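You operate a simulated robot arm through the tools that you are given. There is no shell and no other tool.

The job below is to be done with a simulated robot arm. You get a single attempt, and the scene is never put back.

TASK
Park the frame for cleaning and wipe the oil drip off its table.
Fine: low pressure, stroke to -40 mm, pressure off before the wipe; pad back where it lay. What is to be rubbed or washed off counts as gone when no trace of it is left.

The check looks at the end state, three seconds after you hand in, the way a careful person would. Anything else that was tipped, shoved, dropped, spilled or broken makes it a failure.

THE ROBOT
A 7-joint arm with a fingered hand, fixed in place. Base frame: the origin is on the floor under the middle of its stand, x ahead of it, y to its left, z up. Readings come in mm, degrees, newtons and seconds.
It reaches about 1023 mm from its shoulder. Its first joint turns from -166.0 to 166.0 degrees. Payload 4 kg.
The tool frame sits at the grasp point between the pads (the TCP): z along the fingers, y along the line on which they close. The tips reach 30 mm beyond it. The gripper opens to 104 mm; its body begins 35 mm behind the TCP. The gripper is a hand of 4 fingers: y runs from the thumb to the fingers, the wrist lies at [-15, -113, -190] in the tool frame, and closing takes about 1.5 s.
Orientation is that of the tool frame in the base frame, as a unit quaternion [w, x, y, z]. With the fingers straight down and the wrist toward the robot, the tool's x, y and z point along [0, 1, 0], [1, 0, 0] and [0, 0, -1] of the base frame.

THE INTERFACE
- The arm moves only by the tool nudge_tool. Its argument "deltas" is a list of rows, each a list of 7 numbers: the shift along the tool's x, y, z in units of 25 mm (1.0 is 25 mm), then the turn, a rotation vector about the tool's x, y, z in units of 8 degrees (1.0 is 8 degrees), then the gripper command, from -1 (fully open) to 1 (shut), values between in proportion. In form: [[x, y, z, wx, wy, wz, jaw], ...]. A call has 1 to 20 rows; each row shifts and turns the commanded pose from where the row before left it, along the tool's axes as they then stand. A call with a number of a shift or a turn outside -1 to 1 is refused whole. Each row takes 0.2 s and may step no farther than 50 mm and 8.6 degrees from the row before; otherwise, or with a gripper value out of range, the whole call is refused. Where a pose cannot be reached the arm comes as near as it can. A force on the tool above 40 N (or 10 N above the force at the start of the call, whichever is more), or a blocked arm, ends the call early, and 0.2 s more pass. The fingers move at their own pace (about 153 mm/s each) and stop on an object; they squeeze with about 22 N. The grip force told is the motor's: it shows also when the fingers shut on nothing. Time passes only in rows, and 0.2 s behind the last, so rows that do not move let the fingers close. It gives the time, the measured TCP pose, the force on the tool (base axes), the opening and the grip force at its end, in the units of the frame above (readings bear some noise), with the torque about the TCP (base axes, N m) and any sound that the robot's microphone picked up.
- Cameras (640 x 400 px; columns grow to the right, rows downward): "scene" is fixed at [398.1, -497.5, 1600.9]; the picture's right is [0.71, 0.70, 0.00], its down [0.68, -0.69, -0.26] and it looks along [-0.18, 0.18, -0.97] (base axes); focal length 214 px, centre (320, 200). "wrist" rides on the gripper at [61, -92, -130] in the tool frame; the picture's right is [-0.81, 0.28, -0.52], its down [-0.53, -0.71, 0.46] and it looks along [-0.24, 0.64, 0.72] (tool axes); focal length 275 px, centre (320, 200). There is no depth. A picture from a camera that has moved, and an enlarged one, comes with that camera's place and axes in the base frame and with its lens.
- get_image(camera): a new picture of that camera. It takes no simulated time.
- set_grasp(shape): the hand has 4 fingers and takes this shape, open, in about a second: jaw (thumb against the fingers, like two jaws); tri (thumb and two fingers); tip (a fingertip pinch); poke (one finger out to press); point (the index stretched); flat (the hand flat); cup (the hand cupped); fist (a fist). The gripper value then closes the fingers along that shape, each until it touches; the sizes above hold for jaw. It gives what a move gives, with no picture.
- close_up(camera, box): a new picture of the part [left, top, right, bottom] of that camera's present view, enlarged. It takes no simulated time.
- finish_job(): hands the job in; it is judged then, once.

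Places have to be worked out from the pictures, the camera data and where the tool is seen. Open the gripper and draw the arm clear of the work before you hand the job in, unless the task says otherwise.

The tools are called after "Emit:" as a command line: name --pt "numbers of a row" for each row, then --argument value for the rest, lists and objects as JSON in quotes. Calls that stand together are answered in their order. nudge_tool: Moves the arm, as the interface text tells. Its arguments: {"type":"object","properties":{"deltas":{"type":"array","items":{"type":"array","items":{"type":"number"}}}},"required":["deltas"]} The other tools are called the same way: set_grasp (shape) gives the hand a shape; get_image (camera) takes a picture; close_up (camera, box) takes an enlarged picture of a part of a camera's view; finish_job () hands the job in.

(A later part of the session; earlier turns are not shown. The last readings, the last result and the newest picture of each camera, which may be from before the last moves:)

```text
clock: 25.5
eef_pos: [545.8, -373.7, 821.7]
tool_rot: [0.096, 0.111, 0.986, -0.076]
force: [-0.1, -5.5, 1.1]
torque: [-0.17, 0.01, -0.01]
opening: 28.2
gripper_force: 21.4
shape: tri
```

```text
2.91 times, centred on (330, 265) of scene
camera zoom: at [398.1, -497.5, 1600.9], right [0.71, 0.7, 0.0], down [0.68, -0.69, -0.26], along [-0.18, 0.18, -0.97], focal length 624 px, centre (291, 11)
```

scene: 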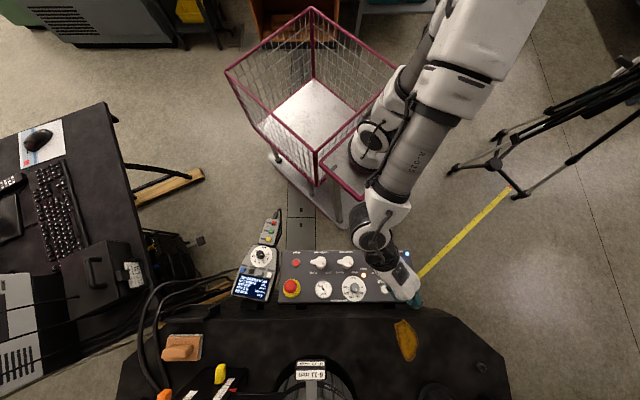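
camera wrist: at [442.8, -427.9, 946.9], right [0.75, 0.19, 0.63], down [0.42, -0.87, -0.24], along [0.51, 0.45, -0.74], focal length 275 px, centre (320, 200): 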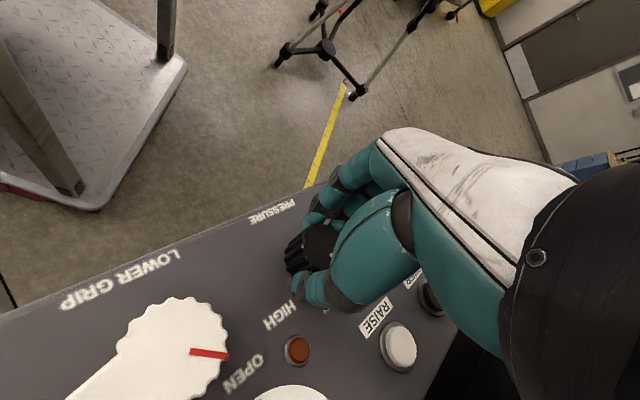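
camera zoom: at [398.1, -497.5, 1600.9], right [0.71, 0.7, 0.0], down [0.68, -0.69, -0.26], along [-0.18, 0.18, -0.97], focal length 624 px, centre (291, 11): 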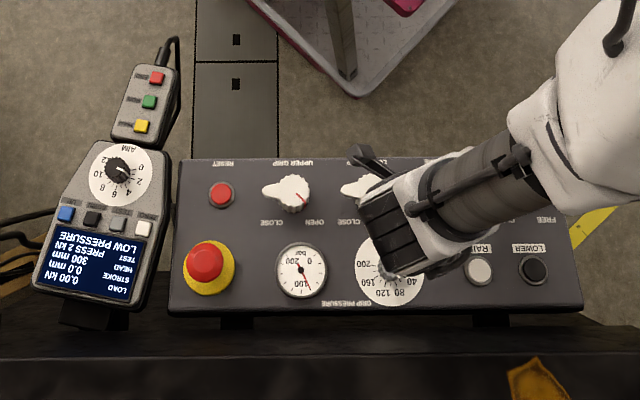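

Display shows LOW PRESSURE and the red lamp went out. I open partly and lift straight off the knob.

Emit:
nudge_tool --pt "0 0 0 0 0 0 0.2" --pt "0 0 0 0 0 0 -0.1" --pt "0 0 0 0 0 0 -0.2" --pt "0 0 0 0 0 0 -0.2" --pt "0 0 -0.5 0 0 0 -0.2" --pt "0 0 -0.8 0 0 0 -0.2" --pt "0 0 -1 0 0 0 -0.2" --pt "0 0 -1 0 0 0 -0.2" --pt "0 0 -1 0 0 0 -0.2" --pt "0 0 -1 0 0 0 -0.2" --pt "0 0 -1 0 0 0 -0.2" --pt "0 0 0 0 0 0 -0.2"

Emit:
get_image --camera "wrist"

Emit:
close_up --camera "scene" --box '[220, 220, 440, 310]'

```text
clock: 28.1
eef_pos: [517.8, -345.7, 975.7]
tool_rot: [0.095, 0.111, 0.986, -0.075]
force: [-0.2, 0.0, -0.3]
torque: [0.03, -0.01, 0.03]
opening: 62.2
gripper_force: 0.1
shape: tri
```

```text
taken
camera wrist: at [415.9, -399.4, 1100.4], right [0.75, 0.19, 0.63], down [0.42, -0.87, -0.24], along [0.51, 0.45, -0.74], focal length 275 px, centre (320, 200)
```

wrist: 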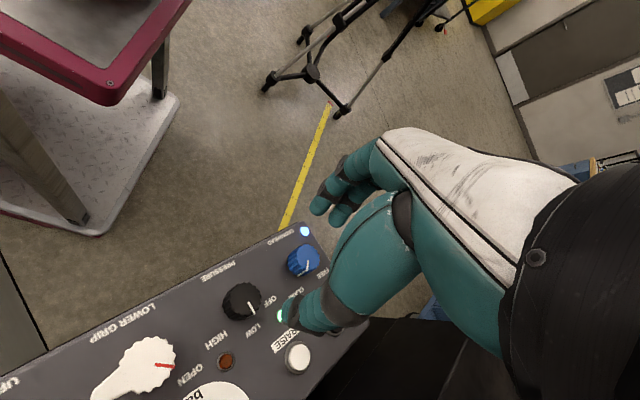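

```text
2.91 times, centred on (330, 265) of scene
camera zoom: at [398.1, -497.5, 1600.9], right [0.71, 0.7, 0.0], down [0.68, -0.69, -0.26], along [-0.18, 0.18, -0.97], focal length 624 px, centre (291, 11)
```

zoom: 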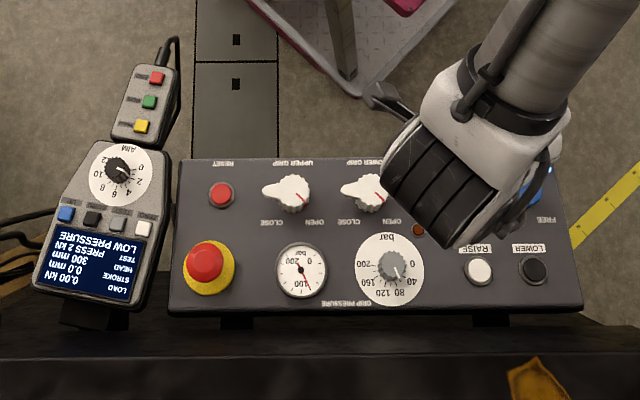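

Pressure is LOW. The DOWN button (black, second from left) triangulates to about (261,-694,830). I translate over there at z≈1005, then will rotate back.

Emit:
nudge_tool --pt "0.437 -0.847 -0.05 0 0 0 -0.2" --pt "0.437 -0.847 -0.05 0 0 0 -0.2" --pt "0.437 -0.847 -0.05 0 0 0 -0.2" --pt "0.437 -0.847 -0.05 0 0 0 -0.2" --pt "0.437 -0.847 -0.05 0 0 0 -0.2" --pt "0.437 -0.847 -0.05 0 0 0 -0.2" --pt "0.437 -0.847 -0.05 0 0 0 -0.2" --pt "0.437 -0.847 -0.05 0 0 0 -0.2" --pt "0.437 -0.847 -0.05 0 0 0 -0.2" --pt "0.437 -0.847 -0.05 0 0 0 -0.2" --pt "0.437 -0.847 -0.05 0 0 0 -0.2" --pt "0.437 -0.847 -0.05 0 0 0 -0.2" --pt "0.437 -0.847 -0.05 0 0 0 -0.2" --pt "0.437 -0.847 -0.05 0 0 0 -0.2" --pt "0.437 -0.847 -0.05 0 0 0 -0.2" --pt "0.437 -0.847 -0.05 0 0 0 -0.2" --pt "0.437 -0.847 -0.05 0 0 0 -0.2" --pt "0.437 -0.847 -0.05 0 0 0 -0.2"

Emit:
nudge_tool --pt "0 0 0 0 0 1 -0.2" --pt "0 0 0 0 0 1 -0.2" --pt "0 0 0 0 0 1 -0.2" --pt "0 0 0 0 0 1 -0.2" --pt "0 0 0 0 0 1 -0.2" --pt "0 0 0 0 0 1 -0.2" --pt "0 0 0 0 0 1 -0.2" --pt "0 0 0 0 0 1 -0.2" --pt "0 0 0 0 0 1 -0.2" --pt "0 0 0 0 0 1 -0.2" --pt "0 0 0 0 0 1 -0.2" --pt "0 0 0 0 0 1 -0.2" --pt "0 0 0 0 0 1 -0.2" --pt "0 0 0 0 0 1 -0.2" --pt "0 0 0 0 0 1 -0.2" --pt "0 0 0 0 0 0.4 -0.2" --pt "0 0 0 0 0 0 -0.2"

Emit:
get_image --camera "scene"

Emit:
get_image --camera "wrist"

```text
clock: 31.9
eef_pos: [236.5, -673.5, 1005.0]
tool_rot: [0.096, 0.111, 0.986, -0.075]
force: [0.3, -0.7, 0.1]
torque: [0.02, 0.02, -0.02]
opening: 62.1
gripper_force: 0.0
shape: tri
```

```text
clock: 35.5
eef_pos: [237.0, -670.0, 1006.0]
tool_rot: [0.112, 0.921, 0.37, 0.048]
force: [-0.4, 0.2, 0.7]
torque: [0.01, -0.01, -0.03]
opening: 62.3
gripper_force: 0.0
shape: tri
```

```text
taken
```

scene: 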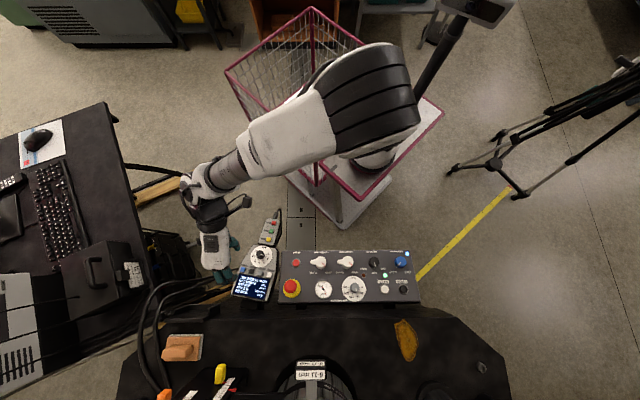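

```text
taken
camera wrist: at [197.3, -541.7, 1108.6], right [-0.49, -0.67, 0.56], down [-0.78, 0.05, -0.62], along [0.38, -0.74, -0.55], focal length 275 px, centre (320, 200)
```

wrist: 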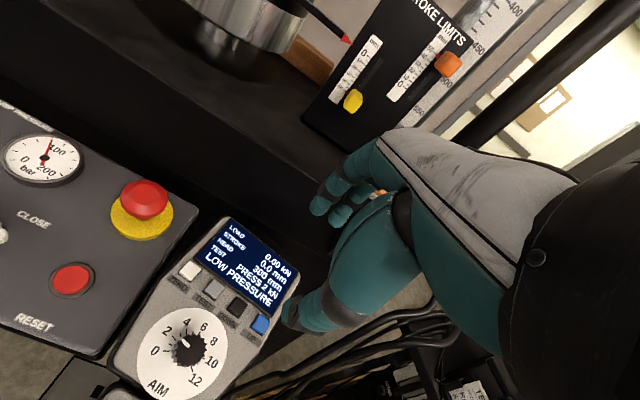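

The wrist camera sees the pendant display well here. I set the poke shape and look at the fingertip geometry, plus re-read the limit scale.

Emit:
set_grasp --shape "poke"

Emit:
get_image --camera "wrist"

Emit:
close_up --camera "wrist" --box '[290, 0, 480, 150]'

Emit:
close_up --camera "scene" --box '[180, 200, 300, 310]'

```text
clock: 36.4
eef_pos: [237.1, -670.9, 1004.5]
tool_rot: [0.112, 0.92, 0.371, 0.048]
force: [-0.5, 0.0, -0.5]
torque: [0.01, 0.0, 0.0]
opening: 0.2
gripper_force: 0.0
shape: poke
```

```text
taken
camera wrist: at [197.2, -541.8, 1108.5], right [-0.49, -0.67, 0.56], down [-0.79, 0.05, -0.62], along [0.38, -0.74, -0.55], focal length 275 px, centre (320, 200)
```

wrist: 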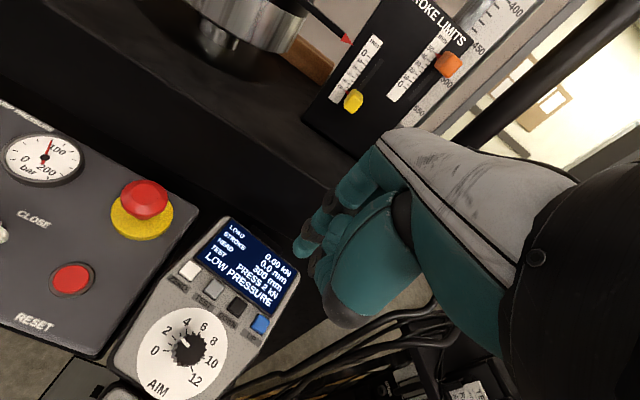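

```text
2.67 times, centred on (385, 75) of wrist
camera zoom: at [197.2, -541.8, 1108.5], right [-0.49, -0.67, 0.56], down [-0.79, 0.05, -0.62], along [0.38, -0.74, -0.55], focal length 734 px, centre (147, 533)
```

zoom: 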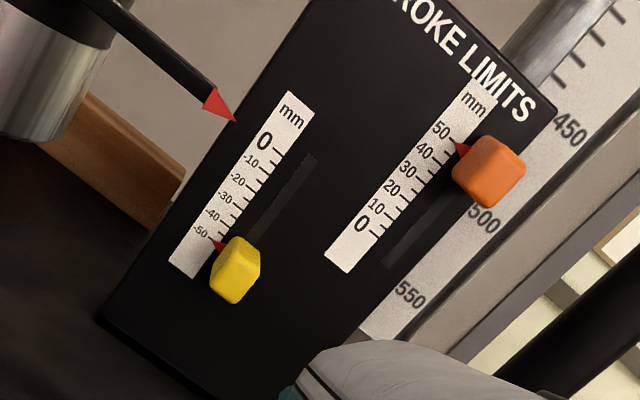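

```text
3.64 times, centred on (240, 255) of scene
camera zoom: at [398.1, -497.5, 1600.9], right [0.71, 0.7, 0.0], down [0.68, -0.69, -0.26], along [-0.18, 0.18, -0.97], focal length 780 px, centre (611, 0)
```

zoom: 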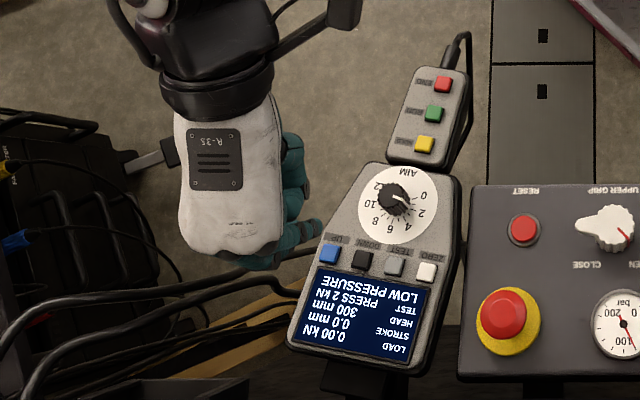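

I zoom on the poke fingertip to learn its place relative to the TCP.

Emit:
close_up --camera "wrist" --box '[200, 160, 420, 340]'

```text
2.22 times, centred on (310, 250) of wrist
camera zoom: at [197.2, -541.8, 1108.5], right [-0.49, -0.67, 0.56], down [-0.79, 0.05, -0.62], along [0.38, -0.74, -0.55], focal length 612 px, centre (342, 89)
```

zoom: 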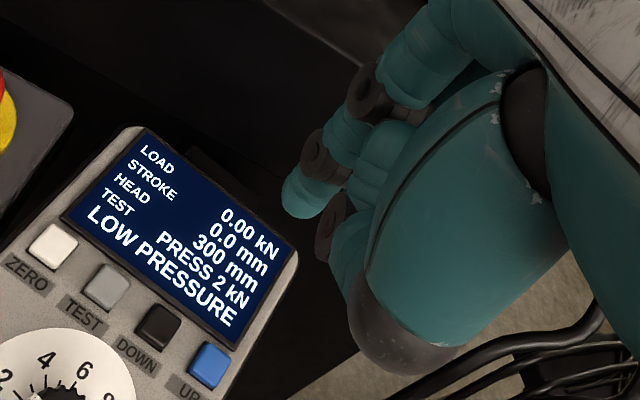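

Fingertip is ~30 mm beyond the TCP, slightly left (≈7 mm); both cameras agree. DOWN button at machine coords (-304.5, 676, 830). I move to hover 30 mm above it.

Emit:
nudge_tool --pt "-0.04 -0.06 0.9 0 0 0 -1" --pt "-0.04 -0.06 0.9 0 0 0 -1" --pt "-0.04 -0.06 0.9 0 0 0 -1" --pt "-0.04 -0.06 0.9 0 0 0 -1" --pt "-0.03 -0.07 0.9 0 0 0 -1" --pt "0 0 0.22 0 0 0 -1" --pt "0 0 0 0 0 0 -1"

Emit:
close_up --camera "wrist" --box '[200, 160, 420, 340]'

Emit:
close_up --camera "scene" --box '[210, 210, 300, 310]'

```text
clock: 38.0
eef_pos: [248.9, -688.7, 887.3]
tool_rot: [0.112, 0.92, 0.371, 0.049]
force: [-0.2, 0.0, 0.6]
torque: [0.01, -0.01, 0.0]
opening: 0.0
gripper_force: 0.1
shape: poke
```

```text
2.22 times, centred on (310, 250) of wrist
camera zoom: at [208.5, -559.8, 991.8], right [-0.49, -0.67, 0.56], down [-0.79, 0.05, -0.62], along [0.38, -0.74, -0.55], focal length 612 px, centre (342, 89)
```

zoom: 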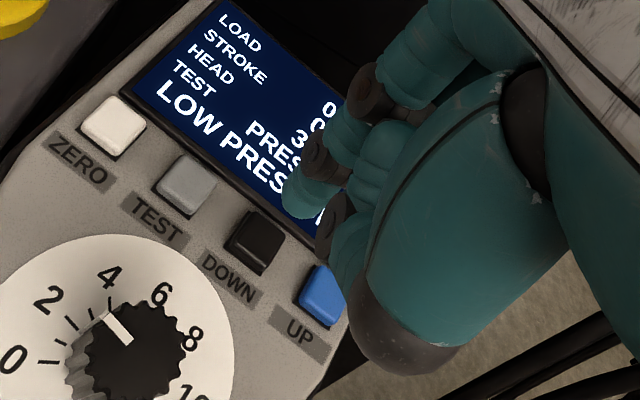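

```text
4.00 times, centred on (255, 260) of scene
camera zoom: at [398.1, -497.5, 1600.9], right [0.71, 0.7, 0.0], down [0.68, -0.69, -0.26], along [-0.18, 0.18, -0.97], focal length 858 px, centre (580, -40)
```

zoom: 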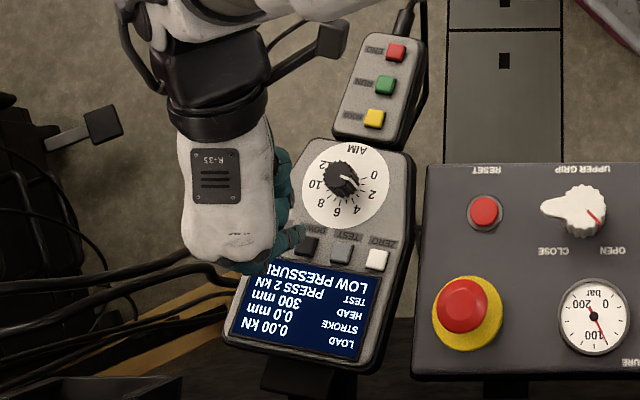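

The fingertip is ~28 mm above the DOWN button and laterally centred per both views. I descend 24 mm then feel for contact in small steps.

Emit:
nudge_tool --pt "0 0 0.4 0 0 0 -1" --pt "0 0 0.4 0 0 0 -1" --pt "0 0 0.16 0 0 0 -1"

Emit:
close_up --camera "scene" --box '[220, 230, 290, 310]'

Emit:
close_up --camera "wrist" --box '[200, 160, 420, 340]'

```text
clock: 38.8
eef_pos: [250.1, -692.7, 864.5]
tool_rot: [0.113, 0.921, 0.37, 0.048]
force: [-0.7, -0.4, 0.6]
torque: [0.01, -0.03, 0.03]
opening: 0.0
gripper_force: 0.1
shape: poke
```

```text
5.00 times, centred on (255, 270) of scene
camera zoom: at [398.1, -497.5, 1600.9], right [0.71, 0.7, 0.0], down [0.68, -0.69, -0.26], along [-0.18, 0.18, -0.97], focal length 1072 px, centre (645, -150)
```

zoom: 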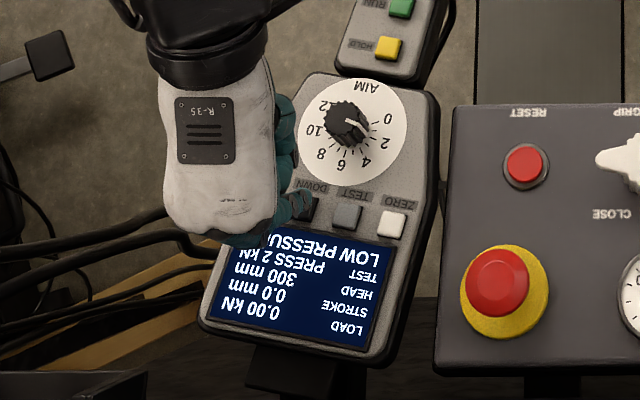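

```text
2.22 times, centred on (310, 250) of wrist
camera zoom: at [212.3, -563.8, 968.5], right [-0.49, -0.67, 0.56], down [-0.78, 0.05, -0.62], along [0.38, -0.74, -0.55], focal length 612 px, centre (342, 89)
```

zoom: 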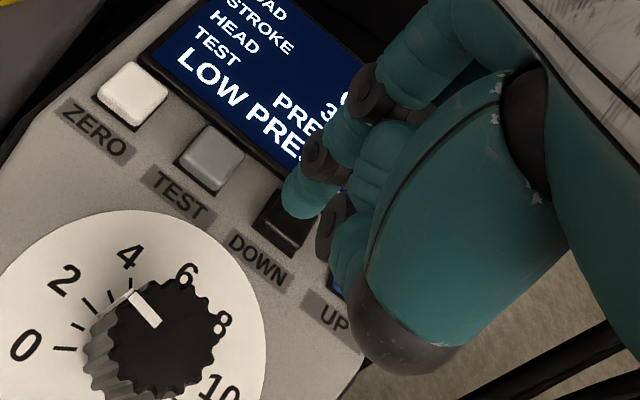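

Fingertip covers the DOWN button centre. I press in 2 mm steps and watch force and stroke.

Emit:
nudge_tool --pt "0 0 0.1 0 0 0 -1" --pt "0 0 0.08 0 0 0 -1"

Emit:
close_up --camera "scene" --box '[220, 230, 290, 310]'

```text
clock: 39.4
eef_pos: [252.4, -694.6, 860.5]
tool_rot: [0.113, 0.92, 0.371, 0.049]
force: [0.0, 0.2, 0.1]
torque: [-0.04, -0.02, 0.05]
opening: 0.1
gripper_force: 0.1
shape: poke
```

```text
5.00 times, centred on (255, 270) of scene
camera zoom: at [398.1, -497.5, 1600.9], right [0.71, 0.7, 0.0], down [0.68, -0.69, -0.26], along [-0.18, 0.18, -0.97], focal length 1072 px, centre (645, -150)
```

zoom: 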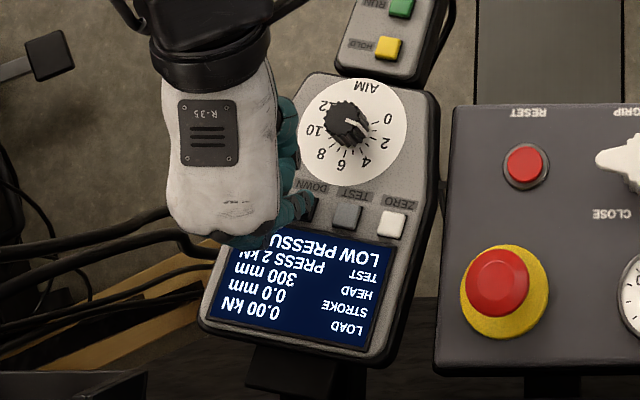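

No contact yet; I continue pressing down gently.

Emit:
nudge_tool --pt "0 0 0.08 0 0 0 -1"

Emit:
nudge_tool --pt "0 0 0.08 0 0 0 -1"

Emit:
close_up --camera "scene" --box '[220, 230, 290, 310]'

Emit:
close_up --camera "wrist" --box '[200, 160, 420, 340]'

```text
clock: 39.8
eef_pos: [252.8, -693.7, 858.9]
tool_rot: [0.112, 0.92, 0.372, 0.048]
force: [-0.2, 0.0, 0.1]
torque: [0.03, -0.01, -0.01]
opening: 0.2
gripper_force: 0.0
shape: poke
```

```text
clock: 40.2
eef_pos: [254.8, -693.4, 856.5]
tool_rot: [0.112, 0.921, 0.371, 0.048]
force: [0.7, 0.2, 0.4]
torque: [0.06, 0.03, 0.01]
opening: 0.0
gripper_force: 0.1
shape: poke
```

```text
5.00 times, centred on (255, 270) of scene
camera zoom: at [398.1, -497.5, 1600.9], right [0.71, 0.7, 0.0], down [0.68, -0.69, -0.26], along [-0.18, 0.18, -0.97], focal length 1072 px, centre (645, -150)
```

zoom: 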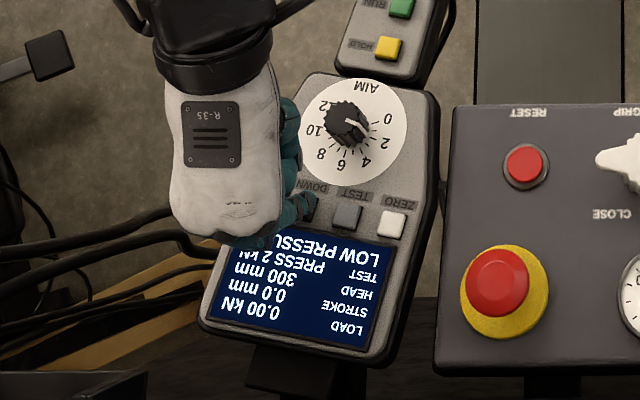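

```text
2.22 times, centred on (310, 250) of wrist
camera zoom: at [214.1, -565.0, 960.1], right [-0.49, -0.67, 0.56], down [-0.79, 0.05, -0.62], along [0.38, -0.74, -0.55], focal length 612 px, centre (342, 89)
```

zoom: 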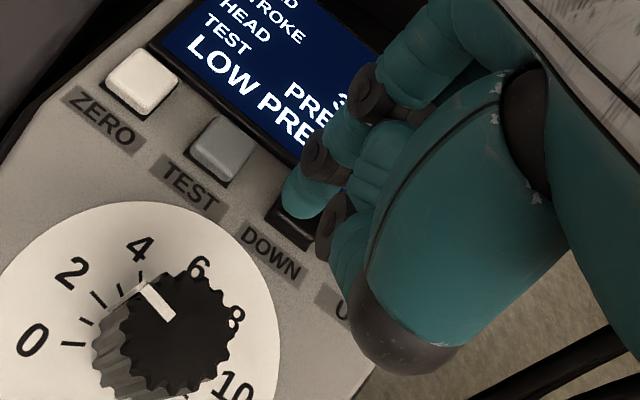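

Still no contact; the tip is visibly just above the button. I continue in 2 mm steps.

Emit:
nudge_tool --pt "0 -0.06 0.08 0 0 0 -1"

Emit:
nudge_tool --pt "0 -0.06 0.08 0 0 0 -1"

Emit:
close_up --camera "scene" --box '[220, 230, 290, 310]'

Emit:
close_up --camera "wrist" --box '[200, 160, 420, 340]'

```text
clock: 40.6
eef_pos: [252.9, -694.0, 853.5]
tool_rot: [0.112, 0.92, 0.372, 0.048]
force: [0.7, 0.3, 1.0]
torque: [-0.01, -0.04, 0.0]
opening: 0.0
gripper_force: 0.1
shape: poke
```

```text
clock: 41.0
eef_pos: [252.4, -694.5, 853.0]
tool_rot: [0.112, 0.921, 0.371, 0.048]
force: [-0.2, -0.3, 1.9]
torque: [0.02, -0.01, -0.02]
opening: 0.0
gripper_force: 0.0
shape: poke
heard: click
```

```text
5.00 times, centred on (255, 270) of scene
camera zoom: at [398.1, -497.5, 1600.9], right [0.71, 0.7, 0.0], down [0.68, -0.69, -0.26], along [-0.18, 0.18, -0.97], focal length 1072 px, centre (645, -150)
```

zoom: 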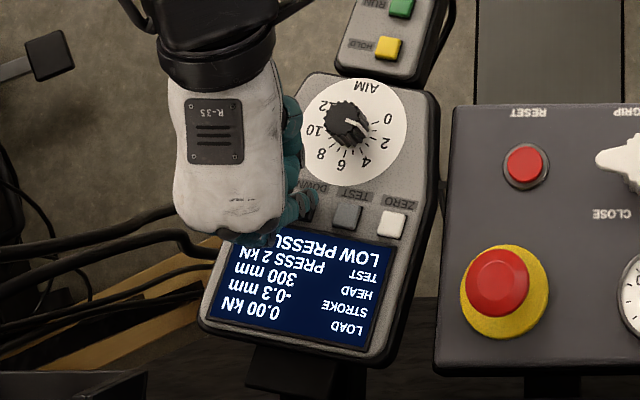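

```text
2.22 times, centred on (310, 250) of wrist
camera zoom: at [213.1, -563.6, 956.4], right [-0.49, -0.67, 0.56], down [-0.78, 0.05, -0.62], along [0.38, -0.74, -0.55], focal length 612 px, centre (342, 89)
```

zoom: 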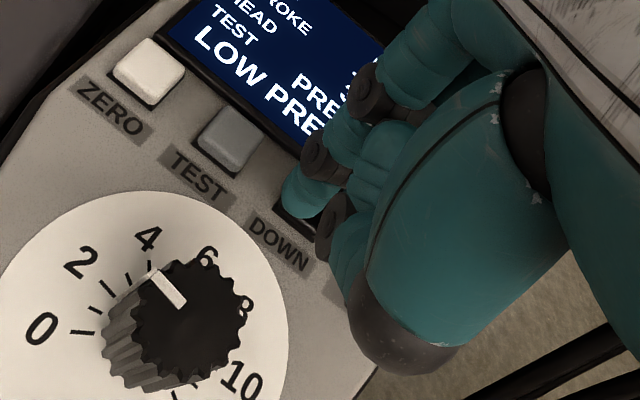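

Click: DOWN is pressed and stroke reads -0.3 mm. I hold with a touch more press and measure the jog rate over ~1 s.

Emit:
nudge_tool --pt "0 0 0.03 0 0 0 -1" --pt "0 0 0 0 0 0 -1" --pt "0 0 0 0 0 0 -1" --pt "0 0 0 0 0 0 -1"

Emit:
close_up --camera "scene" --box '[230, 270, 280, 305]'

```text
clock: 42.0
eef_pos: [252.6, -693.2, 850.8]
tool_rot: [0.113, 0.92, 0.371, 0.047]
force: [-0.1, -0.3, 3.3]
torque: [-0.03, -0.05, 0.02]
opening: 0.1
gripper_force: 0.0
shape: poke
```

```text
11.43 times, centred on (255, 288) of scene
camera zoom: at [398.1, -497.5, 1600.9], right [0.71, 0.7, 0.0], down [0.68, -0.69, -0.26], along [-0.18, 0.18, -0.97], focal length 2451 px, centre (1063, -800)
```

zoom: 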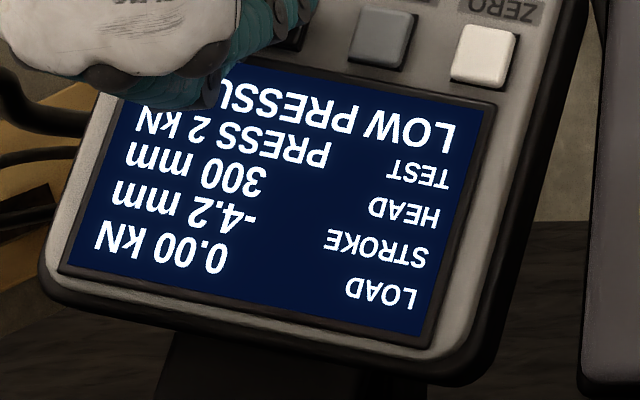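

Jog rate ≈4 mm/s. I hold for 20 rows (4.2 s) and recheck.

Emit:
nudge_tool --pt "0 0 0 0 0 0 -1" --pt "0 0 0 0 0 0 -1" --pt "0 0 0 0 0 0 -1" --pt "0 0 0 0 0 0 -1" --pt "0 0 0 0 0 0 -1" --pt "0 0 0 0 0 0 -1" --pt "0 0 0 0 0 0 -1" --pt "0 0 0 0 0 0 -1" --pt "0 0 0 0 0 0 -1" --pt "0 0 0 0 0 0 -1" --pt "0 0 0 0 0 0 -1" --pt "0 0 0 0 0 0 -1" --pt "0 0 0 0 0 0 -1" --pt "0 0 0 0 0 0 -1" --pt "0 0 0 0 0 0 -1" --pt "0 0 0 0 0 0 -1" --pt "0 0 0 0 0 0 -1" --pt "0 0 0 0 0 0 -1" --pt "0 0 0 0 0 0 -1" --pt "0 0 0 0 0 0 -1"

Emit:
close_up --camera "scene" --box '[230, 270, 280, 305]'

```text
clock: 46.2
eef_pos: [253.1, -692.5, 852.5]
tool_rot: [0.112, 0.92, 0.372, 0.049]
force: [0.4, -0.4, 3.0]
torque: [0.03, -0.01, -0.02]
opening: 0.0
gripper_force: 0.1
shape: poke
```

```text
11.43 times, centred on (255, 288) of scene
camera zoom: at [398.1, -497.5, 1600.9], right [0.71, 0.7, 0.0], down [0.68, -0.69, -0.26], along [-0.18, 0.18, -0.97], focal length 2451 px, centre (1063, -800)
```

zoom: 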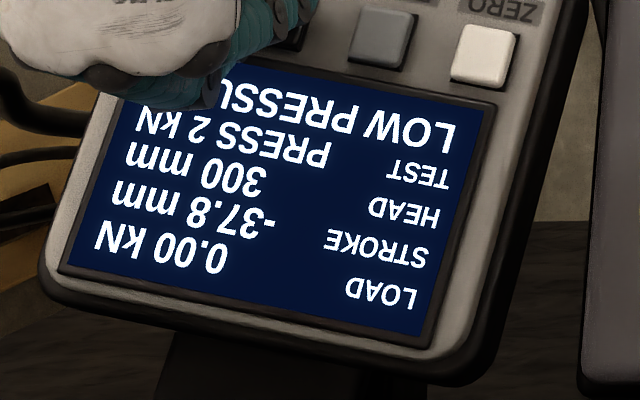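

It has accelerated to 8 mm/s and is at -37.8 mm, so I release immediately with a quick lift and will finish with a short slow tap.

Emit:
nudge_tool --pt "0 0 -0.8 0 0 0 -1"

Emit:
close_up --camera "scene" --box '[230, 270, 280, 305]'

```text
clock: 46.6
eef_pos: [250.9, -689.1, 870.4]
tool_rot: [0.112, 0.921, 0.371, 0.048]
force: [0.0, 0.1, -0.3]
torque: [0.0, -0.01, 0.0]
opening: 0.0
gripper_force: 0.1
shape: poke
```

```text
11.43 times, centred on (255, 288) of scene
camera zoom: at [398.1, -497.5, 1600.9], right [0.71, 0.7, 0.0], down [0.68, -0.69, -0.26], along [-0.18, 0.18, -0.97], focal length 2451 px, centre (1063, -800)
```

zoom: 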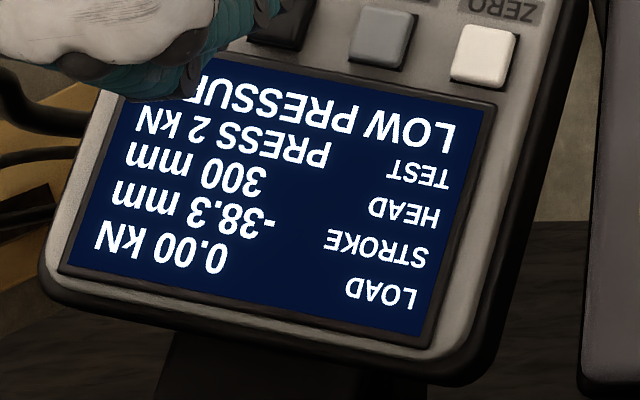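

Stopped at -38.3 mm. I descend to just above the button again, then do a short tap (press row followed by lift row).

Emit:
nudge_tool --pt "0 0 0.54 0 0 0 -1" --pt "0 0 0 0 0 0 -1"

Emit:
nudge_tool --pt "0 0 0.2 0 0 0 -1" --pt "0 0 -0.4 0 0 0 -1"

Emit:
close_up --camera "scene" --box '[230, 270, 280, 305]'

```text
clock: 47.2
eef_pos: [251.9, -691.6, 857.5]
tool_rot: [0.112, 0.92, 0.371, 0.048]
force: [0.2, 0.0, -0.5]
torque: [0.01, 0.0, 0.0]
opening: 0.0
gripper_force: 0.1
shape: poke
```

```text
clock: 47.8
eef_pos: [251.8, -689.9, 862.3]
tool_rot: [0.112, 0.92, 0.372, 0.048]
force: [-0.8, 0.3, 0.0]
torque: [-0.06, -0.01, -0.04]
opening: 0.0
gripper_force: 0.0
shape: poke
```

```text
11.43 times, centred on (255, 288) of scene
camera zoom: at [398.1, -497.5, 1600.9], right [0.71, 0.7, 0.0], down [0.68, -0.69, -0.26], along [-0.18, 0.18, -0.97], focal length 2451 px, centre (1063, -800)
```

zoom: 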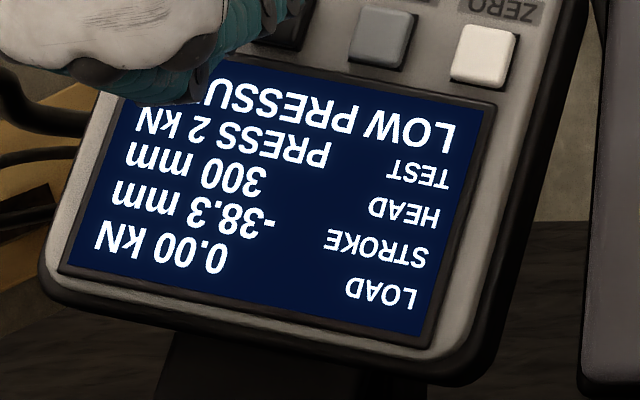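

No click that time. I tap a little deeper.

Emit:
nudge_tool --pt "0 0 0.25 0 0 0 -1" --pt "0 0 0.23 0 0 0 -1" --pt "0 0 -0.48 0 0 0 -1"

Emit:
close_up --camera "scene" --box '[230, 270, 280, 305]'

```text
clock: 48.6
eef_pos: [250.1, -691.6, 861.0]
tool_rot: [0.112, 0.921, 0.371, 0.048]
force: [-0.3, 0.1, -0.2]
torque: [0.02, -0.04, -0.02]
opening: 0.1
gripper_force: 0.1
shape: poke
heard: click
```

```text
11.43 times, centred on (255, 288) of scene
camera zoom: at [398.1, -497.5, 1600.9], right [0.71, 0.7, 0.0], down [0.68, -0.69, -0.26], along [-0.18, 0.18, -0.97], focal length 2451 px, centre (1063, -800)
```

zoom: 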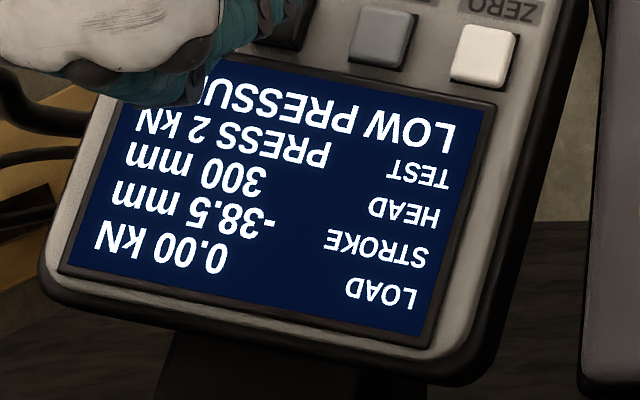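

Tap worked: -38.5 mm. I repeat with one extra hold row.

Emit:
nudge_tool --pt "0 0 0.25 0 0 0 -1" --pt "0 0 0.23 0 0 0 -1" --pt "0 0 0 0 0 0 -1" --pt "0 0 -0.48 0 0 0 -1"

Emit:
close_up --camera "scene" --box '[230, 270, 280, 305]'

```text
clock: 49.6
eef_pos: [251.7, -691.7, 861.6]
tool_rot: [0.112, 0.921, 0.371, 0.048]
force: [0.3, 0.5, 0.3]
torque: [0.0, 0.0, -0.03]
opening: 0.0
gripper_force: 0.1
shape: poke
heard: click
```

```text
11.43 times, centred on (255, 288) of scene
camera zoom: at [398.1, -497.5, 1600.9], right [0.71, 0.7, 0.0], down [0.68, -0.69, -0.26], along [-0.18, 0.18, -0.97], focal length 2451 px, centre (1063, -800)
```

zoom: 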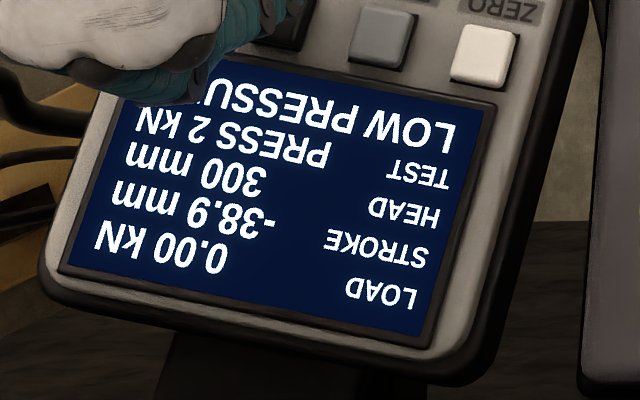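

-38.9 mm now; the jog ramps up with time, so two hold rows should give about 1 mm.

Emit:
nudge_tool --pt "0 0 0.25 0 0 0 -1" --pt "0 0 0.23 0 0 0 -1" --pt "0 0 0 0 0 0 -1" --pt "0 0 0 0 0 0 -1" --pt "0 0 -0.48 0 0 0 -1"

Emit:
close_up --camera "scene" --box '[230, 270, 280, 305]'

```text
clock: 50.8
eef_pos: [251.6, -691.1, 861.8]
tool_rot: [0.112, 0.92, 0.372, 0.048]
force: [0.6, -0.3, 0.6]
torque: [0.04, 0.01, 0.0]
opening: 0.2
gripper_force: 0.0
shape: poke
heard: click
```

```text
11.43 times, centred on (255, 288) of scene
camera zoom: at [398.1, -497.5, 1600.9], right [0.71, 0.7, 0.0], down [0.68, -0.69, -0.26], along [-0.18, 0.18, -0.97], focal length 2451 px, centre (1063, -800)
```

zoom: 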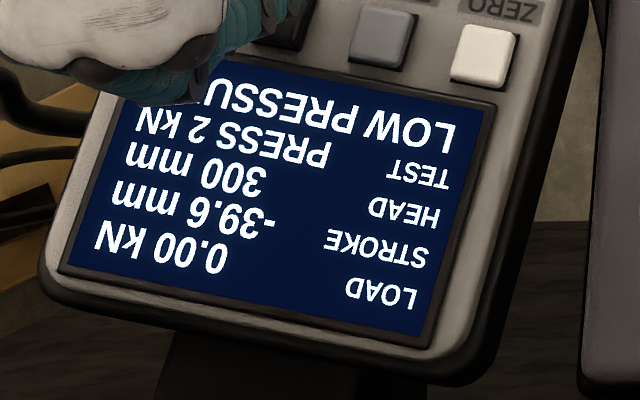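

-39.6 mm. One more tap with a single hold row (~0.4 mm) should bring it to -40.0.

Emit:
nudge_tool --pt "0 0 0.25 0 0 0 -1" --pt "0 0 0.23 0 0 0 -1" --pt "0 0 0 0 0 0 -1" --pt "0 0 -0.48 0 0 0 -1"

Emit:
close_up --camera "scene" --box '[230, 270, 280, 305]'

```text
clock: 51.8
eef_pos: [251.0, -690.9, 862.0]
tool_rot: [0.112, 0.921, 0.371, 0.048]
force: [-0.7, -0.7, 0.2]
torque: [0.0, -0.02, 0.02]
opening: 0.0
gripper_force: 0.1
shape: poke
heard: click
```

```text
11.43 times, centred on (255, 288) of scene
camera zoom: at [398.1, -497.5, 1600.9], right [0.71, 0.7, 0.0], down [0.68, -0.69, -0.26], along [-0.18, 0.18, -0.97], focal length 2451 px, centre (1063, -800)
```

zoom: 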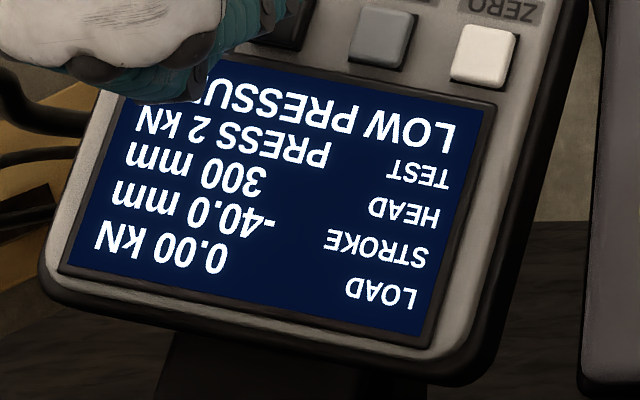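

Stroke reads -40.0 mm. Now pressure OFF: I lift clear, go back to the tri shape and return to the PRESSURE knob with the earlier orientation.

Emit:
nudge_tool --pt "0 0 -0.8 0 0 0 -1" --pt "0 0 -1 0 0 0 -1" --pt "0 0 -1 0 0 0 -1" --pt "0 0 -1 0 0 0 -1" --pt "0 0 -1 0 0 0 -1" --pt "0 0 -1 0 0 0 -1"

Emit:
set_grasp --shape "tri"

Emit:
nudge_tool --pt "0 0 0 0 0 -0.96 -0.25" --pt "0 0 0 0 0 -0.96 -0.25" --pt "0 0 0 0 0 -0.96 -0.25" --pt "0 0 0 0 0 -0.96 -0.25" --pt "0 0 0 0 0 -0.96 -0.25" --pt "0 0 0 0 0 -0.96 -0.25" --pt "0 0 0 0 0 -0.96 -0.25" --pt "0 0 0 0 0 -0.96 -0.25" --pt "0 0 0 0 0 -0.96 -0.25" --pt "0 0 0 0 0 -0.96 -0.25" --pt "0 0 0 0 0 0 -0.25"

```text
clock: 53.2
eef_pos: [227.4, -665.9, 1004.3]
tool_rot: [0.112, 0.92, 0.371, 0.048]
force: [-0.4, -0.5, 0.2]
torque: [-0.01, -0.02, 0.04]
opening: 0.0
gripper_force: 0.0
shape: poke
```

```text
clock: 54.1
eef_pos: [228.4, -665.5, 1003.7]
tool_rot: [0.112, 0.92, 0.372, 0.048]
force: [0.3, -0.6, 0.2]
torque: [-0.02, 0.01, 0.03]
opening: 104.0
gripper_force: 0.0
shape: tri
```

```text
clock: 56.5
eef_pos: [226.9, -666.3, 1002.7]
tool_rot: [0.118, 0.491, 0.863, -0.033]
force: [0.0, -0.7, -0.9]
torque: [-0.02, -0.02, 0.0]
opening: 65.4
gripper_force: 0.1
shape: tri
```

Next I translate over to ~150 mm above the PRESSURE knob.

Emit:
nudge_tool --pt "0.293 0.912 0.086 0 0 0 -0.25" --pt "0.293 0.912 0.086 0 0 0 -0.25" --pt "0.293 0.912 0.086 0 0 0 -0.25" --pt "0.293 0.912 0.086 0 0 0 -0.25" --pt "0.293 0.912 0.086 0 0 0 -0.25" --pt "0.293 0.912 0.086 0 0 0 -0.25" --pt "0.293 0.912 0.086 0 0 0 -0.25" --pt "0.293 0.912 0.086 0 0 0 -0.25" --pt "0.293 0.912 0.086 0 0 0 -0.25" --pt "0.293 0.912 0.086 0 0 0 -0.25" --pt "0.293 0.912 0.086 0 0 0 -0.25" --pt "0.293 0.912 0.086 0 0 0 -0.25" --pt "0.293 0.912 0.086 0 0 0 -0.25" --pt "0.293 0.912 0.086 0 0 0 -0.25" --pt "0.293 0.912 0.086 0 0 0 -0.25" --pt "0.293 0.912 0.086 0 0 0 -0.25" --pt "0.293 0.912 0.086 0 0 0 -0.25" --pt "0.293 0.912 0.086 0 0 0 -0.25" --pt "0 0 0 0 0 0 -0.25"

Emit:
get_image --camera "wrist"

Emit:
close_up --camera "scene" --box '[220, 220, 440, 310]'

```text
clock: 60.5
eef_pos: [519.5, -349.7, 961.2]
tool_rot: [0.118, 0.491, 0.862, -0.032]
force: [0.2, 0.2, -0.3]
torque: [0.02, 0.0, -0.03]
opening: 65.6
gripper_force: 0.1
shape: tri
```

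```text
taken
camera wrist: at [388.3, -324.1, 1067.4], right [0.54, -0.45, 0.71], down [-0.27, -0.89, -0.36], along [0.79, 0.0, -0.61], focal length 275 px, centre (320, 200)
```

wrist: 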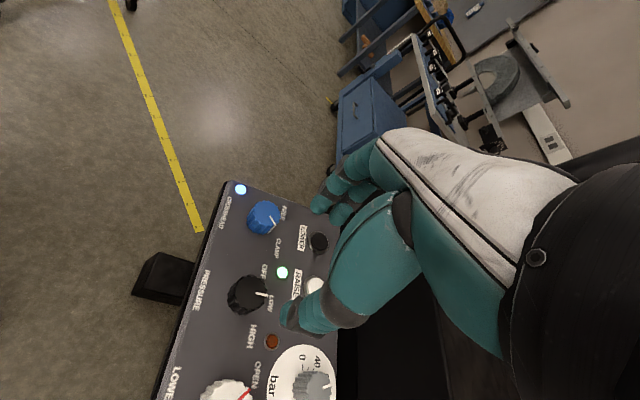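

```text
2.91 times, centred on (330, 265) of scene
camera zoom: at [398.1, -497.5, 1600.9], right [0.71, 0.7, 0.0], down [0.68, -0.69, -0.26], along [-0.18, 0.18, -0.97], focal length 624 px, centre (291, 11)
```

zoom: 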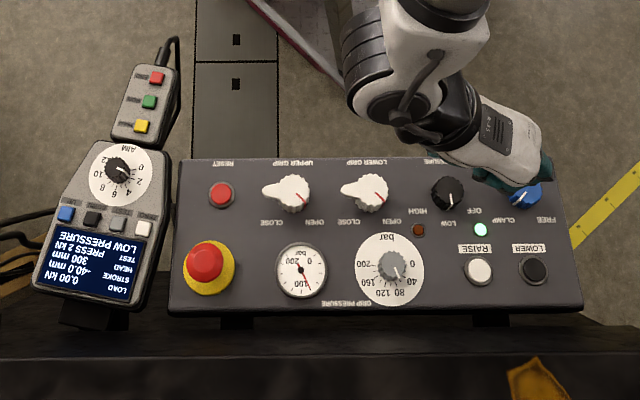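

Still LOW PRESSURE / -40.0 mm and the knob pointer is at LOW. I descend along the normal onto the knob to the same grasp pose as before.

Emit:
nudge_tool --pt "0 0.01 0.9 0 0 0 -0.25" --pt "0 0.01 0.9 0 0 0 -0.25" --pt "0 0.01 0.9 0 0 0 -0.25" --pt "-0.01 0.01 0.9 0 0 0 -0.25" --pt "-0.01 0.01 0.7 0 0 0 -0.25" --pt "-0.01 0.006 0.5 0 0 0 -0.25" --pt "0 0 0.4 0 0 0 -0.25" --pt "0 0 0.4 0 0 0 -0.25" --pt "0 0 0.16 0 0 0 -0.25" --pt "0 0 0 0 0 0 -0.25"

Emit:
close_up --camera "wrist" --box '[240, 160, 380, 340]'

```text
clock: 62.7
eef_pos: [545.3, -375.2, 821.5]
tool_rot: [0.118, 0.492, 0.862, -0.031]
force: [0.3, -0.4, 0.1]
torque: [-0.01, -0.03, -0.02]
opening: 65.4
gripper_force: 0.0
shape: tri
```

```text
2.22 times, centred on (310, 250) of wrist
camera zoom: at [414.7, -349.1, 926.7], right [0.54, -0.45, 0.71], down [-0.27, -0.89, -0.36], along [0.79, 0.0, -0.61], focal length 612 px, centre (342, 89)
```

zoom: 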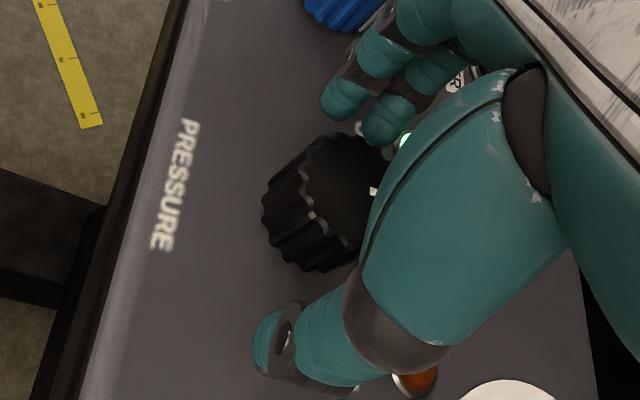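

Same pose as before. I close on the knob and then turn it another 45° counter-clockwise to OFF.

Emit:
nudge_tool --pt "0 0 0 0 0 0 0.1" --pt "0 0 0 0 0 0 0.4" --pt "0 0 0 0 0 0 1" --pt "0 0 0 0 0 0 1" --pt "0 0 0 0 0 0 1"

Emit:
nudge_tool --pt "0 0 0 0 0 -0.7 1" --pt "0 0 0 0 0 -0.7 1" --pt "0 0 0 0 0 -0.7 1" --pt "0 0 0 0 0 -0.7 1" --pt "0 0 0 0 0 -0.7 1" --pt "0 0 0 0 0 -0.7 1" --pt "0 0 0 0 0 -0.7 1" --pt "0 0 0 0 0 -0.7 1" --pt "0 0 0 0 0 0 1"

Emit:
close_up --camera "scene" --box '[220, 220, 440, 310]'

Emit:
get_image --camera "wrist"

```text
clock: 63.9
eef_pos: [545.5, -375.3, 821.2]
tool_rot: [0.119, 0.491, 0.863, -0.032]
force: [0.2, -0.1, -1.7]
torque: [0.03, -0.04, -0.01]
opening: 28.2
gripper_force: 21.8
shape: tri
```

```text
clock: 65.9
eef_pos: [544.3, -375.6, 821.0]
tool_rot: [0.096, 0.125, 0.985, -0.075]
force: [5.6, -2.3, -2.7]
torque: [-0.06, -0.1, 0.03]
opening: 27.8
gripper_force: 22.0
shape: tri
```

```text
2.91 times, centred on (330, 265) of scene
camera zoom: at [398.1, -497.5, 1600.9], right [0.71, 0.7, 0.0], down [0.68, -0.69, -0.26], along [-0.18, 0.18, -0.97], focal length 624 px, centre (291, 11)
```

zoom: 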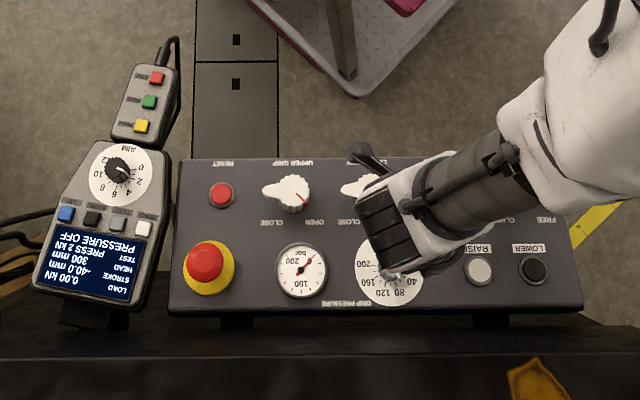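

```text
taken
camera wrist: at [440.5, -427.0, 945.2], right [0.75, 0.16, 0.64], down [0.4, -0.88, -0.24], along [0.52, 0.44, -0.73], focal length 275 px, centre (320, 200)
```

wrist: 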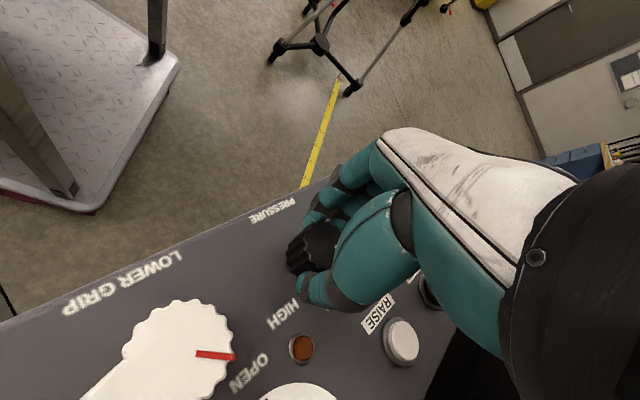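

Display reads PRESSURE OFF with stroke -40.0 mm. I release the knob and lift away.

Emit:
nudge_tool --pt "0 0 0 0 0 0 0.2" --pt "0 0 0 0 0 0 -0.1" --pt "0 0 0 0 0 0 -0.2" --pt "0 0 0 0 0 0 -0.2" --pt "0 0 -0.5 0 0 0 -0.2" --pt "0 0 -0.8 0 0 0 -0.2" --pt "0 0 -1 0 0 0 -0.2" --pt "0 0 -1 0 0 0 -0.2" --pt "0 0 -1 0 0 0 -0.2" --pt "0 0 -1 0 0 0 -0.2" --pt "0 0 -1 0 0 0 -0.2" --pt "0 0 -1 0 0 0 -0.2" --pt "0 0 0 0 0 0 -0.2"

Emit:
close_up --camera "scene" --box '[220, 220, 440, 310]'

Emit:
close_up --camera "scene" --box '[230, 270, 280, 305]'

```text
clock: 68.7
eef_pos: [513.3, -345.5, 998.2]
tool_rot: [0.096, 0.126, 0.985, -0.074]
force: [0.1, -0.2, -0.5]
torque: [0.01, -0.01, -0.01]
opening: 61.8
gripper_force: 0.0
shape: tri
```

```text
2.91 times, centred on (330, 265) of scene
camera zoom: at [398.1, -497.5, 1600.9], right [0.71, 0.7, 0.0], down [0.68, -0.69, -0.26], along [-0.18, 0.18, -0.97], focal length 624 px, centre (291, 11)
```

zoom: 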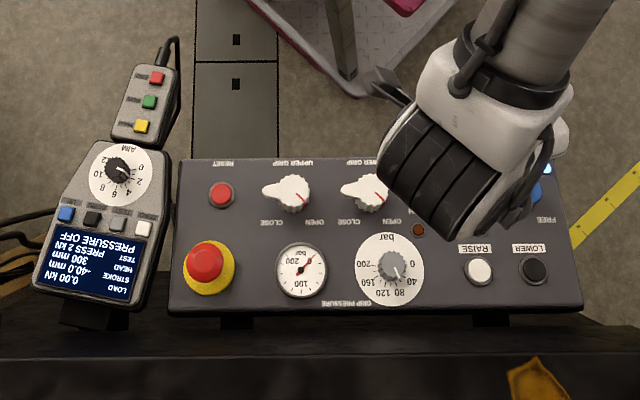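

```text
11.43 times, centred on (255, 288) of scene
camera zoom: at [398.1, -497.5, 1600.9], right [0.71, 0.7, 0.0], down [0.68, -0.69, -0.26], along [-0.18, 0.18, -0.97], focal length 2451 px, centre (1063, -800)
```

zoom: 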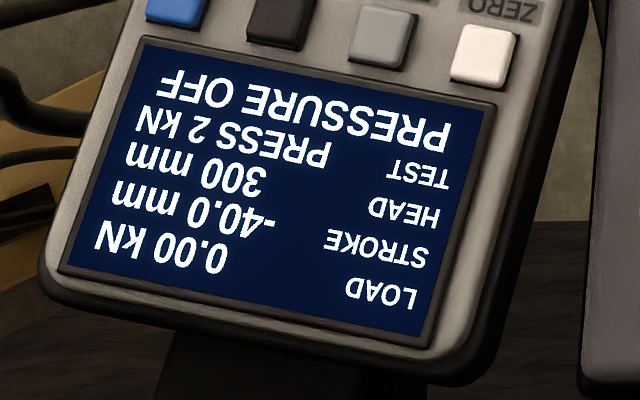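

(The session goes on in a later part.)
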